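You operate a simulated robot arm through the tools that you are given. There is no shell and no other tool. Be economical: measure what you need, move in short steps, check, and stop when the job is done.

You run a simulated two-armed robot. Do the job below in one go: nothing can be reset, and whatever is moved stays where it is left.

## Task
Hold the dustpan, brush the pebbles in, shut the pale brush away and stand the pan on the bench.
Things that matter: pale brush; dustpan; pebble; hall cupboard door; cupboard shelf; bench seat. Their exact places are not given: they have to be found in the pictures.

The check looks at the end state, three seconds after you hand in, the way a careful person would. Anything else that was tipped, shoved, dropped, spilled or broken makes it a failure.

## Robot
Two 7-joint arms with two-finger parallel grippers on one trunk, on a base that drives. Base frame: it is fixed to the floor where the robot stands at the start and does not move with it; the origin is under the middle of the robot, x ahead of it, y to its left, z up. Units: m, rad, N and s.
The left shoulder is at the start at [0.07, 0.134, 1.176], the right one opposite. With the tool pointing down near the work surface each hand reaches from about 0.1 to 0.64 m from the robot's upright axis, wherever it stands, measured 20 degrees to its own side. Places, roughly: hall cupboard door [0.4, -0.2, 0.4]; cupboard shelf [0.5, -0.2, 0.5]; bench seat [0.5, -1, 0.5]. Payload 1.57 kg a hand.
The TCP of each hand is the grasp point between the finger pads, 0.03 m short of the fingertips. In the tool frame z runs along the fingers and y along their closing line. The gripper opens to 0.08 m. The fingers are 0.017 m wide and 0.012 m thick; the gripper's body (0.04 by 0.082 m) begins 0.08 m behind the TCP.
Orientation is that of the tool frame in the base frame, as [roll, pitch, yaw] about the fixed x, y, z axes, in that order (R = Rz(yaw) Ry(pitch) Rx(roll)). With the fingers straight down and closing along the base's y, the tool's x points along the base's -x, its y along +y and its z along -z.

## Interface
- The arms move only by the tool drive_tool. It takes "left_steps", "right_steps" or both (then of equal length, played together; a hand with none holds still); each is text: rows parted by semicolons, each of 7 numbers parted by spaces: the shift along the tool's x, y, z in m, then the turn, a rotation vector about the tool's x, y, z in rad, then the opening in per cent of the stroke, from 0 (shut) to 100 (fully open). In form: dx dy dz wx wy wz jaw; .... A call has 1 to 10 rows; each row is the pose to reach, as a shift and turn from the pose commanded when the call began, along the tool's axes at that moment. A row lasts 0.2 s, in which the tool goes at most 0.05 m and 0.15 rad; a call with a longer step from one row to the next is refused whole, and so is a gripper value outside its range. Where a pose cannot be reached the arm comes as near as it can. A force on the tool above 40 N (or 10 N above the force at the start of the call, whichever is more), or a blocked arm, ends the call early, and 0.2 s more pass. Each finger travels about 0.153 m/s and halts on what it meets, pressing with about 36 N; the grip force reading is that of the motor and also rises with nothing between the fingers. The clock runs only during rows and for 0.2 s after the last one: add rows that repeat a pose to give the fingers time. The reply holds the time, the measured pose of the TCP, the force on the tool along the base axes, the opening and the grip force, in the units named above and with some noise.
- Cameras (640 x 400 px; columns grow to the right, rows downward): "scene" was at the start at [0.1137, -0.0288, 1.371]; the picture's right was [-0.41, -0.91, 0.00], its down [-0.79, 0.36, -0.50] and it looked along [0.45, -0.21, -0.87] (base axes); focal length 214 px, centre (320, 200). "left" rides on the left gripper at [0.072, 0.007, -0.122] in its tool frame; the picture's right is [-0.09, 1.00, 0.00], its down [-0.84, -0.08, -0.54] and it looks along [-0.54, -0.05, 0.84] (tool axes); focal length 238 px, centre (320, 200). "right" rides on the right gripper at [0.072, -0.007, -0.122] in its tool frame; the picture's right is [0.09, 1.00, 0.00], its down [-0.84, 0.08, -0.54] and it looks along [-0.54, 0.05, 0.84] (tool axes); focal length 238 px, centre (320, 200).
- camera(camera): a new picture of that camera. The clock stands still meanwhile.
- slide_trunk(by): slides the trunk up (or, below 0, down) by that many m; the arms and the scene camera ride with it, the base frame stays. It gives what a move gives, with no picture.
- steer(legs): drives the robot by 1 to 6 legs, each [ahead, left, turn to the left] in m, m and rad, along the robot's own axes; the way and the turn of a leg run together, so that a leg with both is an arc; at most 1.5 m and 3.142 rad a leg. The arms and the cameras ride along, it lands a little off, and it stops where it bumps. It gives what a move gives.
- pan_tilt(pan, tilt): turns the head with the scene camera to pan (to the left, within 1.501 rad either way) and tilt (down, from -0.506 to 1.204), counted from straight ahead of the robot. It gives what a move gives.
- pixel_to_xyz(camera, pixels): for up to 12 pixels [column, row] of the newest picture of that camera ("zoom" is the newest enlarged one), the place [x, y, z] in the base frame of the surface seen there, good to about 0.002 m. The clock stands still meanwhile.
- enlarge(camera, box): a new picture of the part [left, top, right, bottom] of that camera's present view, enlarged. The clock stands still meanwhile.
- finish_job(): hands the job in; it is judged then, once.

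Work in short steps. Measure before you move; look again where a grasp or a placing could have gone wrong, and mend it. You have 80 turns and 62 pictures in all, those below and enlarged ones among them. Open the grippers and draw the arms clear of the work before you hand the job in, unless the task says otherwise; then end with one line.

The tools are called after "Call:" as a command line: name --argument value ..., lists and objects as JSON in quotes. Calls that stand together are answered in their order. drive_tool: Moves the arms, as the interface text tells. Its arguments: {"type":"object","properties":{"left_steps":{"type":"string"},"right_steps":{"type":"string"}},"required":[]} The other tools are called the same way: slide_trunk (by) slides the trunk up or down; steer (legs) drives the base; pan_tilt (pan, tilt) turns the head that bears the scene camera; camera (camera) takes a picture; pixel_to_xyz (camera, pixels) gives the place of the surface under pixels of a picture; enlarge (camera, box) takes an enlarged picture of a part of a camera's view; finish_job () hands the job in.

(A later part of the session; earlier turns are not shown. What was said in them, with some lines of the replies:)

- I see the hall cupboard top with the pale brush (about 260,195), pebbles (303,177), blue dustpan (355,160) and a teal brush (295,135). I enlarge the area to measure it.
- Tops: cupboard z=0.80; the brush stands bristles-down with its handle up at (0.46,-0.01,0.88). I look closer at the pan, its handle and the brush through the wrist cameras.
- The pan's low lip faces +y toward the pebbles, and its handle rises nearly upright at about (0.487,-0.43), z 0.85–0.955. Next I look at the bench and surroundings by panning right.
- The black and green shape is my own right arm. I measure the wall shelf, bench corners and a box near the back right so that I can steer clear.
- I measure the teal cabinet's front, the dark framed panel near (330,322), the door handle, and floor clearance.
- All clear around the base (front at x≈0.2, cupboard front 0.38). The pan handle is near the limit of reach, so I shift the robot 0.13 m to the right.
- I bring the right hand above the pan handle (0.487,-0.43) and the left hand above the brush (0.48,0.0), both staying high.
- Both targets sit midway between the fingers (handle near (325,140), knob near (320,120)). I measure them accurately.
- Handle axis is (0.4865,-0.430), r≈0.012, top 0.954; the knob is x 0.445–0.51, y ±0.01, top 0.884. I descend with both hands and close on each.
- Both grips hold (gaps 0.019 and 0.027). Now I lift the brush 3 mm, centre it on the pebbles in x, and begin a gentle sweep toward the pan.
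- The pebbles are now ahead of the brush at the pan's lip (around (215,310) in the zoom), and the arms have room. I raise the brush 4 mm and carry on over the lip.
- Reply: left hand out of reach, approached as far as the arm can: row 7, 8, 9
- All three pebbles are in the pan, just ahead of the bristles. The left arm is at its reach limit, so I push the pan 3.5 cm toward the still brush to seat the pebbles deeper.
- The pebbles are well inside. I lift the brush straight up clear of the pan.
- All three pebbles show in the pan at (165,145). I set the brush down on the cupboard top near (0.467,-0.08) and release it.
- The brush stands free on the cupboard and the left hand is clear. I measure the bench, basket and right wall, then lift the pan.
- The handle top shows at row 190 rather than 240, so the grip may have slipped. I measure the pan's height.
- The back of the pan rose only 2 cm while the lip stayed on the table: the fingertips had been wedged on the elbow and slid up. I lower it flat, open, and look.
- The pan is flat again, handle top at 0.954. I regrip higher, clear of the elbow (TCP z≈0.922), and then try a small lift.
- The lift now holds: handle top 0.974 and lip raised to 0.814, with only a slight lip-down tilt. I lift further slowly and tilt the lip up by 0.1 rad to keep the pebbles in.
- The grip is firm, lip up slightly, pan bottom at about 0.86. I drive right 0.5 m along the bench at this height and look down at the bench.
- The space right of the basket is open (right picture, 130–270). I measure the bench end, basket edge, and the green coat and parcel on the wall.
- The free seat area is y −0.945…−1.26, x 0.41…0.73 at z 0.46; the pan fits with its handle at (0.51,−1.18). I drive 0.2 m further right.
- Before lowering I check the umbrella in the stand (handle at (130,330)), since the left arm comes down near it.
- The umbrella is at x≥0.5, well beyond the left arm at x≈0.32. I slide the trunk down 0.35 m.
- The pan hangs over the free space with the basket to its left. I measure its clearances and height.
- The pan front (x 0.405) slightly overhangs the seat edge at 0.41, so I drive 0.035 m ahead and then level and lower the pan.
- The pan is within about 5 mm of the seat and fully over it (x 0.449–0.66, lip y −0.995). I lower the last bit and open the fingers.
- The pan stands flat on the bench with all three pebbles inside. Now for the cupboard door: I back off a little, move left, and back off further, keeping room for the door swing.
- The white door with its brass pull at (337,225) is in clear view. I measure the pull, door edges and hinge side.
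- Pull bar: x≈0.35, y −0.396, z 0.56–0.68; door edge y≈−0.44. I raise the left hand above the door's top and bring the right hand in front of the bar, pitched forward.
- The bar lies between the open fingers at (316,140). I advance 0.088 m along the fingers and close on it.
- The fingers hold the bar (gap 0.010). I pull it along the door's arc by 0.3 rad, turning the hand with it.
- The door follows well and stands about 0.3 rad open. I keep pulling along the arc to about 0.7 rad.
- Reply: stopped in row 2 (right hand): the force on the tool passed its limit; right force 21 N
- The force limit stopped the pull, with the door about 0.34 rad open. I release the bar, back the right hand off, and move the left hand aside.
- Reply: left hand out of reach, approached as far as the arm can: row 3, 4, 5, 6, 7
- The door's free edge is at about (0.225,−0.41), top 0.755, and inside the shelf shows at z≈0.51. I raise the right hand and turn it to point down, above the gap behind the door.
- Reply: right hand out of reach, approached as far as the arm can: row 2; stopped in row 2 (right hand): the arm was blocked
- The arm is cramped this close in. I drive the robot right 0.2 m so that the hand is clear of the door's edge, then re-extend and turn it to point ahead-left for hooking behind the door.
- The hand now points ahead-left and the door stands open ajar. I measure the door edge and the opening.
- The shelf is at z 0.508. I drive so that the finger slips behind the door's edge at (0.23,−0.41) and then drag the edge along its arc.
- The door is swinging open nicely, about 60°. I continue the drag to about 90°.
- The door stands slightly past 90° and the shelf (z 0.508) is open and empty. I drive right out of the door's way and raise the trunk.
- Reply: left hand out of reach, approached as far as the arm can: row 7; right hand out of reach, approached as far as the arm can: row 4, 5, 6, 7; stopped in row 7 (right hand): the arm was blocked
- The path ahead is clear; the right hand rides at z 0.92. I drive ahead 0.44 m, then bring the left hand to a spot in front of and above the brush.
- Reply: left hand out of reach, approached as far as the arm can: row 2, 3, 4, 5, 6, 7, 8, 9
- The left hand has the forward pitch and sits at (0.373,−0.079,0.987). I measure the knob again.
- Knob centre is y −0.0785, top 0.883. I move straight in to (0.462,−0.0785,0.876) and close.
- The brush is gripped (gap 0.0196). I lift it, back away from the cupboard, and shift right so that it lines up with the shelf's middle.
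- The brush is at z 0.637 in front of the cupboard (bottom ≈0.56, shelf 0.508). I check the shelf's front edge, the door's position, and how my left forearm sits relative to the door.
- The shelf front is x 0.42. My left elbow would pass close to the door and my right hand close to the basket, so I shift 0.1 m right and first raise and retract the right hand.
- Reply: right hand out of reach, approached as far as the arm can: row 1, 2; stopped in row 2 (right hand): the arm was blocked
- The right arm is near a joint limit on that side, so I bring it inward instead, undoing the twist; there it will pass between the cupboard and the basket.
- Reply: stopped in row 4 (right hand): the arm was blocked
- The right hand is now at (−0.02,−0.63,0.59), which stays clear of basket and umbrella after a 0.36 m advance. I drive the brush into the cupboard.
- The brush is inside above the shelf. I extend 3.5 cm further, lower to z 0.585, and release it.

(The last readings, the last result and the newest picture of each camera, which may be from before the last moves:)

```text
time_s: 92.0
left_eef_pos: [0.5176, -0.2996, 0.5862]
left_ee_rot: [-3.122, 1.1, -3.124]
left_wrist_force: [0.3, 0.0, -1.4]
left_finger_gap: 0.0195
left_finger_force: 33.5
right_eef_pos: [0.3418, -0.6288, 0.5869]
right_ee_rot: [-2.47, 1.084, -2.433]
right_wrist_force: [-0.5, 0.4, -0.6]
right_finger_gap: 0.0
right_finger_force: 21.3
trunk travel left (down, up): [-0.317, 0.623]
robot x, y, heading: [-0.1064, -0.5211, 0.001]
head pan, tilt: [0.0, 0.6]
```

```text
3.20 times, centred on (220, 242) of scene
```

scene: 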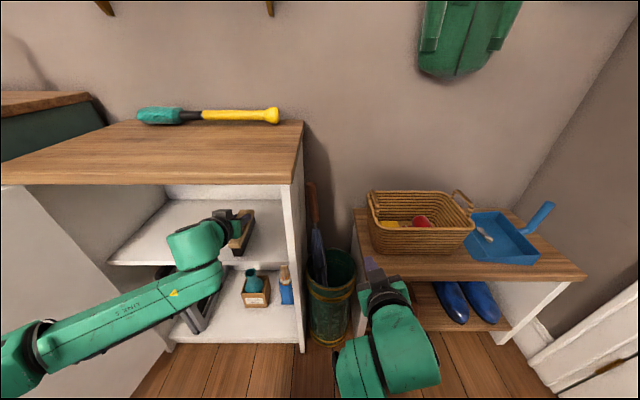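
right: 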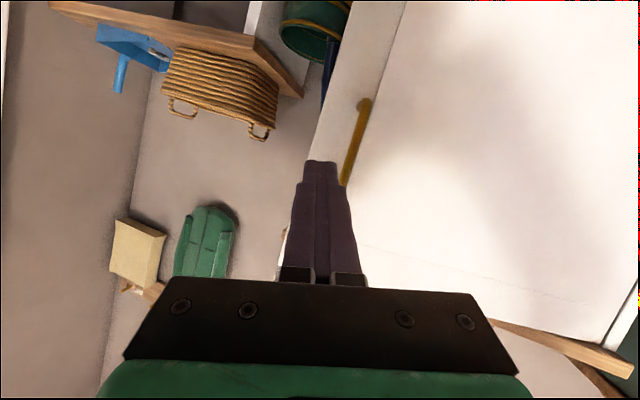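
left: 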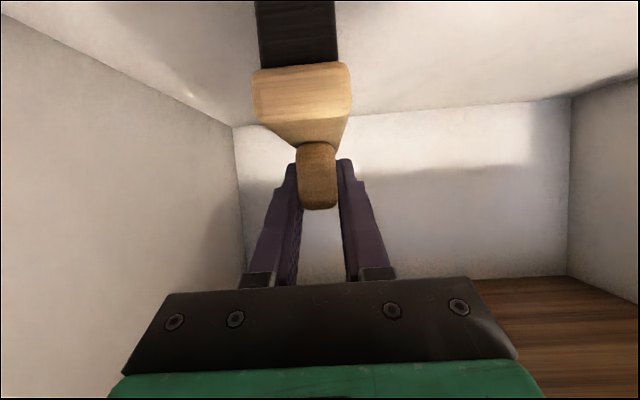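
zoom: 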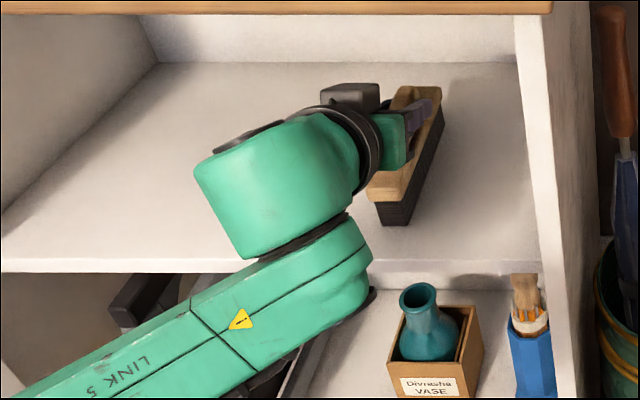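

The brush rests wholly on the shelf, no load on the wrist. I open the fingers, rise 1 cm, and back straight out.

Call:
drive_tool --left_steps "0.001 0 0.0005 0 0 0 0; 0.001 0 0.0005 0 0 0 30; 0.001 0 0.0005 0 0 0 70; 0.001 0 0.0005 0 0 0 100; 0.001 0 0.0005 0 0 0 100; -0.004 0 -0.0025 0 0 0 100; -0.009 0 -0.0055 0 0 0 100"

Call:
steer --legs '[[-0.12, 0, 0], [-0.3, 0, 0]]'

Call:
camera --camera "scene"

```text
time_s: 93.6
left_eef_pos: [0.518, -0.3006, 0.5968]
left_ee_rot: [-3.123, 1.1, -3.126]
left_wrist_force: [-0.1, 0.3, 0.8]
left_finger_gap: 0.0801
left_finger_force: 0.0
right_eef_pos: [0.3424, -0.6294, 0.5871]
right_ee_rot: [-2.469, 1.085, -2.435]
right_wrist_force: [-0.6, -0.6, -0.1]
right_finger_gap: 0.0
right_finger_force: 21.1
trunk travel left (down, up): [-0.317, 0.623]
robot x, y, heading: [-0.1042, -0.5233, 0.003]
head pan, tilt: [0.0, 0.6]
```

```text
time_s: 96.5
left_eef_pos: [0.0976, -0.3012, 0.5964]
left_ee_rot: [-3.123, 1.1, -3.124]
left_wrist_force: [0.3, -0.3, 0.3]
left_finger_gap: 0.0803
left_finger_force: 0.0
right_eef_pos: [-0.0795, -0.6294, 0.5879]
right_ee_rot: [-2.47, 1.087, -2.435]
right_wrist_force: [0.6, -0.1, -0.3]
right_finger_gap: 0.0
right_finger_force: 21.3
trunk travel left (down, up): [-0.317, 0.623]
robot x, y, heading: [-0.5245, -0.518, 0.003]
head pan, tilt: [0.0, 0.6]
```

```text
8 pictures are left
```

scene: 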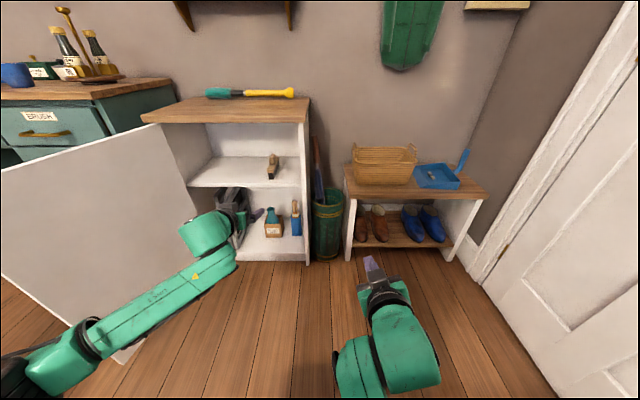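

The brush stands alone on the shelf. To shut the door I raise the trunk so that the left arm passes over the door (top 0.767), drive left, and come down on the door's outer side.

Call:
slide_trunk --by 0.33

Call:
steer --legs '[[0, 0.3, 0], [0, 0.3, 0]]'

Call:
drive_tool --left_steps "0 0 0 0 0 0 50; 0 0 0 0 0 0 0; 0 0 0 0 0 0 0"

Call:
camera --camera "scene"

```text
time_s: 99.7
left_eef_pos: [0.0973, -0.3, 0.9276]
left_ee_rot: [-3.122, 1.099, -3.125]
left_wrist_force: [0.2, -0.6, 1.5]
left_finger_gap: 0.0798
left_finger_force: 0.0
right_eef_pos: [-0.0779, -0.6291, 0.9177]
right_ee_rot: [-2.468, 1.085, -2.432]
right_wrist_force: [-1.1, 0.6, -0.3]
right_finger_gap: 0.0001
right_finger_force: 21.6
trunk travel left (down, up): [-0.647, 0.293]
robot x, y, heading: [-0.5256, -0.52, 0.001]
head pan, tilt: [0.0, 0.6]
```

```text
time_s: 103.4
left_eef_pos: [0.0965, 0.2954, 0.9269]
left_ee_rot: [-3.122, 1.099, -3.124]
left_wrist_force: [-0.4, 0.4, 0.5]
left_finger_gap: 0.0801
left_finger_force: 0.0
right_eef_pos: [-0.0795, -0.034, 0.9171]
right_ee_rot: [-2.47, 1.085, -2.433]
right_wrist_force: [-0.5, -0.3, 0.6]
right_finger_gap: 0.0
right_finger_force: 21.3
trunk travel left (down, up): [-0.647, 0.293]
robot x, y, heading: [-0.5226, 0.0754, 0.001]
head pan, tilt: [0.0, 0.6]
```

```text
time_s: 104.2
left_eef_pos: [0.0981, 0.2941, 0.9285]
left_ee_rot: [-3.121, 1.1, -3.126]
left_wrist_force: [-0.5, 0.2, -0.2]
left_finger_gap: 0.0001
left_finger_force: 21.2
right_eef_pos: [-0.0794, -0.0339, 0.9175]
right_ee_rot: [-2.468, 1.086, -2.431]
right_wrist_force: [0.1, -0.6, -0.1]
right_finger_gap: 0.0001
right_finger_force: 21.3
trunk travel left (down, up): [-0.647, 0.293]
robot x, y, heading: [-0.5275, 0.0725, -0.004]
head pan, tilt: [0.0, 0.6]
```

```text
7 pictures are left
```

scene: 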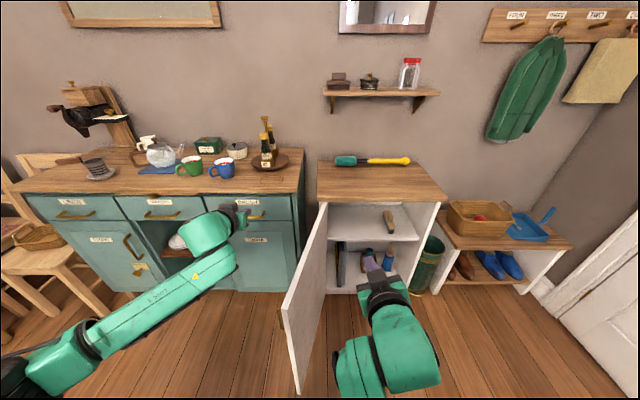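

The left hand is beyond the door's outer side, over clear floor. I lower the trunk and push the door along its closing arc by driving.

Call:
slide_trunk --by -0.3

Call:
steer --legs '[[-0.008, -0.2125, 0], [0.005, -0.09, 0], [0.03, -0.087, 0], [0.057, -0.073, 0]]'

Call:
camera --camera "scene"

```text
time_s: 107.2
left_eef_pos: [0.0974, 0.2945, 0.6278]
left_ee_rot: [-3.124, 1.101, -3.125]
left_wrist_force: [-0.8, 0.0, -0.6]
left_finger_gap: 0.0
left_finger_force: 21.1
right_eef_pos: [-0.0786, -0.0343, 0.6175]
right_ee_rot: [-2.469, 1.086, -2.433]
right_wrist_force: [-0.6, -0.4, -0.9]
right_finger_gap: 0.0
right_finger_force: 20.8
trunk travel left (down, up): [-0.347, 0.593]
robot x, y, heading: [-0.5263, 0.0775, 0.002]
head pan, tilt: [0.0, 0.6]
```

```text
time_s: 111.0
left_eef_pos: [0.1819, -0.1635, 0.6264]
left_ee_rot: [-3.123, 1.099, -3.126]
left_wrist_force: [0.0, 0.0, -0.4]
left_finger_gap: 0.0
left_finger_force: 21.5
right_eef_pos: [0.0086, -0.4922, 0.6161]
right_ee_rot: [-2.473, 1.087, -2.433]
right_wrist_force: [-1.1, -0.6, 0.0]
right_finger_gap: 0.0001
right_finger_force: 21.8
trunk travel left (down, up): [-0.347, 0.593]
robot x, y, heading: [-0.4379, -0.3794, 0.005]
head pan, tilt: [0.0, 0.6]
```

```text
6 pictures are left
```

scene: 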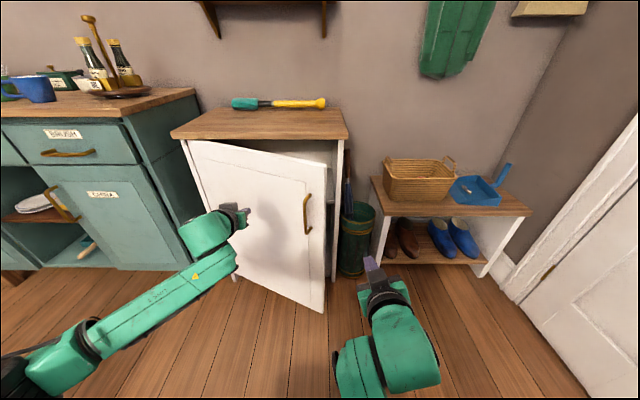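

The door follows, now about 0.5 rad from shut. I continue along the arc until almost closed.

Call:
steer --legs '[[0.071, -0.058, 0], [0.087, -0.03, 0], [0.012, 0, 0]]'

Call:
drive_tool --left_steps "-0.0023 0 0.0045 0 0 0 0; -0.0045 0 0.009 0 0 0 0; -0.007 0 0.0135 0 0 0 0; -0.009 0 0.018 0 0 0 0; -0.0113 0 0.0222 0 0 0 0; -0.0113 0 0.0222 0 0 0 0"

Call:
camera --camera "scene"

Call:
pixel_to_xyz --camera "scene" --pixels '[[325, 170], [325, 200], [325, 230], [330, 180], [318, 200], [335, 200], [300, 175], [340, 190]]'

```text
time_s: 113.1
left_eef_pos: [0.3526, -0.2483, 0.6272]
left_ee_rot: [-3.123, 1.099, -3.122]
left_wrist_force: [0.1, -0.4, 1.0]
left_finger_gap: 0.0
left_finger_force: 21.2
right_eef_pos: [0.178, -0.5781, 0.6168]
right_ee_rot: [-2.47, 1.085, -2.431]
right_wrist_force: [-0.3, 0.7, 0.8]
right_finger_gap: 0.0001
right_finger_force: 21.5
trunk travel left (down, up): [-0.347, 0.593]
robot x, y, heading: [-0.2705, -0.4688, 0.009]
head pan, tilt: [0.0, 0.6]
```

```text
time_s: 113.8
left_eef_pos: [0.3566, -0.2492, 0.627]
left_ee_rot: [-3.125, 1.096, -3.121]
left_wrist_force: [-22.2, 0.1, 6.4]
left_finger_gap: 0.0
left_finger_force: 21.1
right_eef_pos: [0.1733, -0.5772, 0.6195]
right_ee_rot: [-2.463, 1.089, -2.42]
right_wrist_force: [0.3, 1.0, -0.5]
right_finger_gap: 0.0001
right_finger_force: 21.1
trunk travel left (down, up): [-0.347, 0.593]
robot x, y, heading: [-0.2711, -0.4693, 0.009]
head pan, tilt: [0.0, 0.6]
stopped in row 3 (left hand): the force on the tool passed its limit (the readings are from after the stop); the commanded pose is now the measured one
```

```text
5 pictures are left
```

scene: 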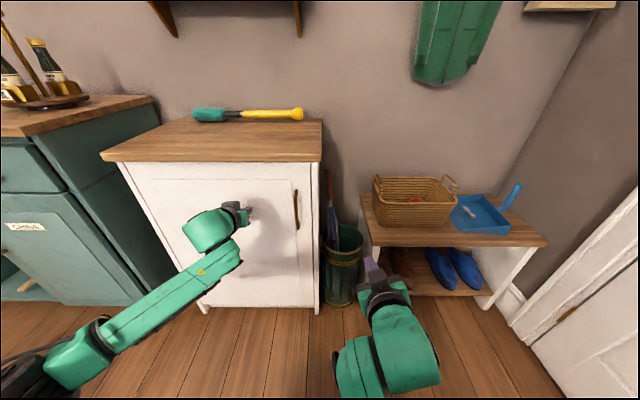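

```text
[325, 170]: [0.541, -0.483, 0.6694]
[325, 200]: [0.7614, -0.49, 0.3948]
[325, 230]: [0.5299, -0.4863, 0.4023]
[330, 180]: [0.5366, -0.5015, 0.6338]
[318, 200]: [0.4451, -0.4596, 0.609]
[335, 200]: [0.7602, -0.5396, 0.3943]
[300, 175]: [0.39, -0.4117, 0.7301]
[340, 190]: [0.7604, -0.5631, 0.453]
```

The door face reads x=0.390 as at the start and resists with 22 N: it is shut. I back away and open both grippers.

Call:
steer --legs '[[-0.25, 0, 0]]'

Call:
drive_tool --left_steps "0 0 0 0 0 0 50; 0 0 0 0 0 0 100; 0 0 0 0 0 0 100" --right_steps "0 0 0 0 0 0 50; 0 0 0 0 0 0 100; 0 0 0 0 0 0 100"

Call:
pan_tilt --pan -0.3 --tilt 0.45

Call:
enlarge --camera "scene" --box '[100, 60, 500, 310]'

```text
time_s: 115.7
left_eef_pos: [0.112, -0.2497, 0.623]
left_ee_rot: [-3.124, 1.092, -3.12]
left_wrist_force: [0.0, -0.1, -0.8]
left_finger_gap: 0.0002
left_finger_force: 22.0
right_eef_pos: [-0.0721, -0.5798, 0.617]
right_ee_rot: [-2.467, 1.086, -2.425]
right_wrist_force: [0.4, 0.4, 0.0]
right_finger_gap: 0.0002
right_finger_force: 22.0
trunk travel left (down, up): [-0.347, 0.593]
robot x, y, heading: [-0.5205, -0.4736, 0.008]
head pan, tilt: [0.0, 0.6]
```

```text
time_s: 116.5
left_eef_pos: [0.112, -0.2507, 0.6232]
left_ee_rot: [-3.124, 1.089, -3.122]
left_wrist_force: [0.4, -0.3, -0.6]
left_finger_gap: 0.0798
left_finger_force: 0.1
right_eef_pos: [-0.0718, -0.579, 0.618]
right_ee_rot: [-2.468, 1.085, -2.424]
right_wrist_force: [0.7, 0.3, -0.2]
right_finger_gap: 0.0798
right_finger_force: 0.1
trunk travel left (down, up): [-0.347, 0.593]
robot x, y, heading: [-0.5229, -0.4746, 0.011]
head pan, tilt: [0.0, 0.6]
```

```text
time_s: 117.2
left_eef_pos: [0.1114, -0.2508, 0.6237]
left_ee_rot: [-3.125, 1.089, -3.124]
left_wrist_force: [-0.3, 0.0, 0.0]
left_finger_gap: 0.08
left_finger_force: 0.1
right_eef_pos: [-0.0723, -0.5806, 0.6172]
right_ee_rot: [-2.468, 1.087, -2.425]
right_wrist_force: [-0.7, -0.4, 0.0]
right_finger_gap: 0.0801
right_finger_force: 0.1
trunk travel left (down, up): [-0.347, 0.593]
robot x, y, heading: [-0.5213, -0.4741, 0.006]
head pan, tilt: [-0.3, 0.45]
```

```text
1.60 times, centred on (300, 185) of scene
```

zoom: 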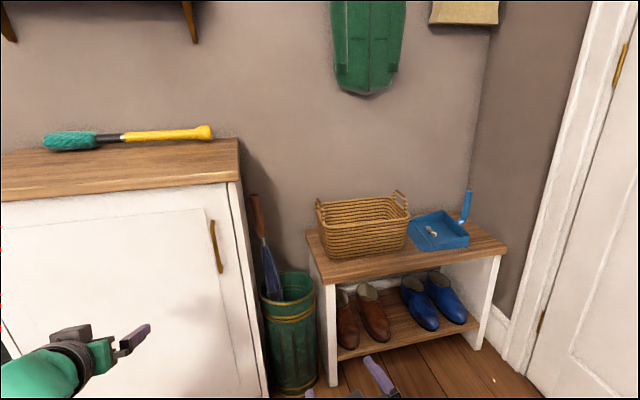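

The door is flush, the pan stands on the bench and everything else is in place. I take one close look at the pan to count the pebbles.

Call:
enlarge --camera "scene" --box '[340, 165, 430, 221]'

Call:
pixel_to_xyz --camera "scene" --pixels '[[225, 175], [240, 190], [200, 210], [130, 220]]'

```text
7.11 times, centred on (385, 193) of scene
```

zoom: 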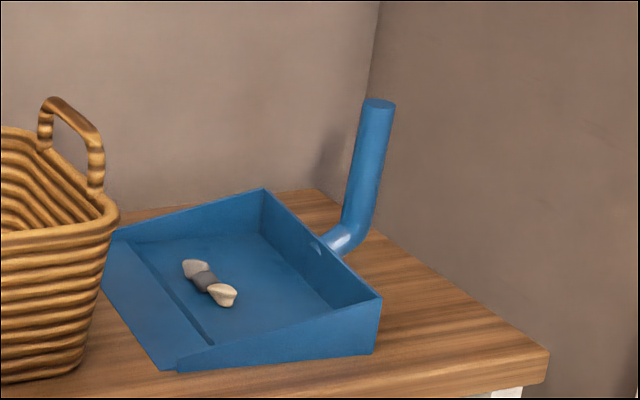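

```text
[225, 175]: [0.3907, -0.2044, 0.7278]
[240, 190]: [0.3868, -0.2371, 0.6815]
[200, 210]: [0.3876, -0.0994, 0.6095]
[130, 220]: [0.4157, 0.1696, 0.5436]
```

All three pebbles are in the pan, the door is closed (x≈0.39 across), the grippers are open and both arms are clear. I hand the job in.

Call:
finish_job

```text
The job is handed in.
```

The three pebbles are in the dustpan, which stands level on the bench. The pale brush is on the cupboard shelf with the door shut, and nothing else was disturbed as far as the pictures show.
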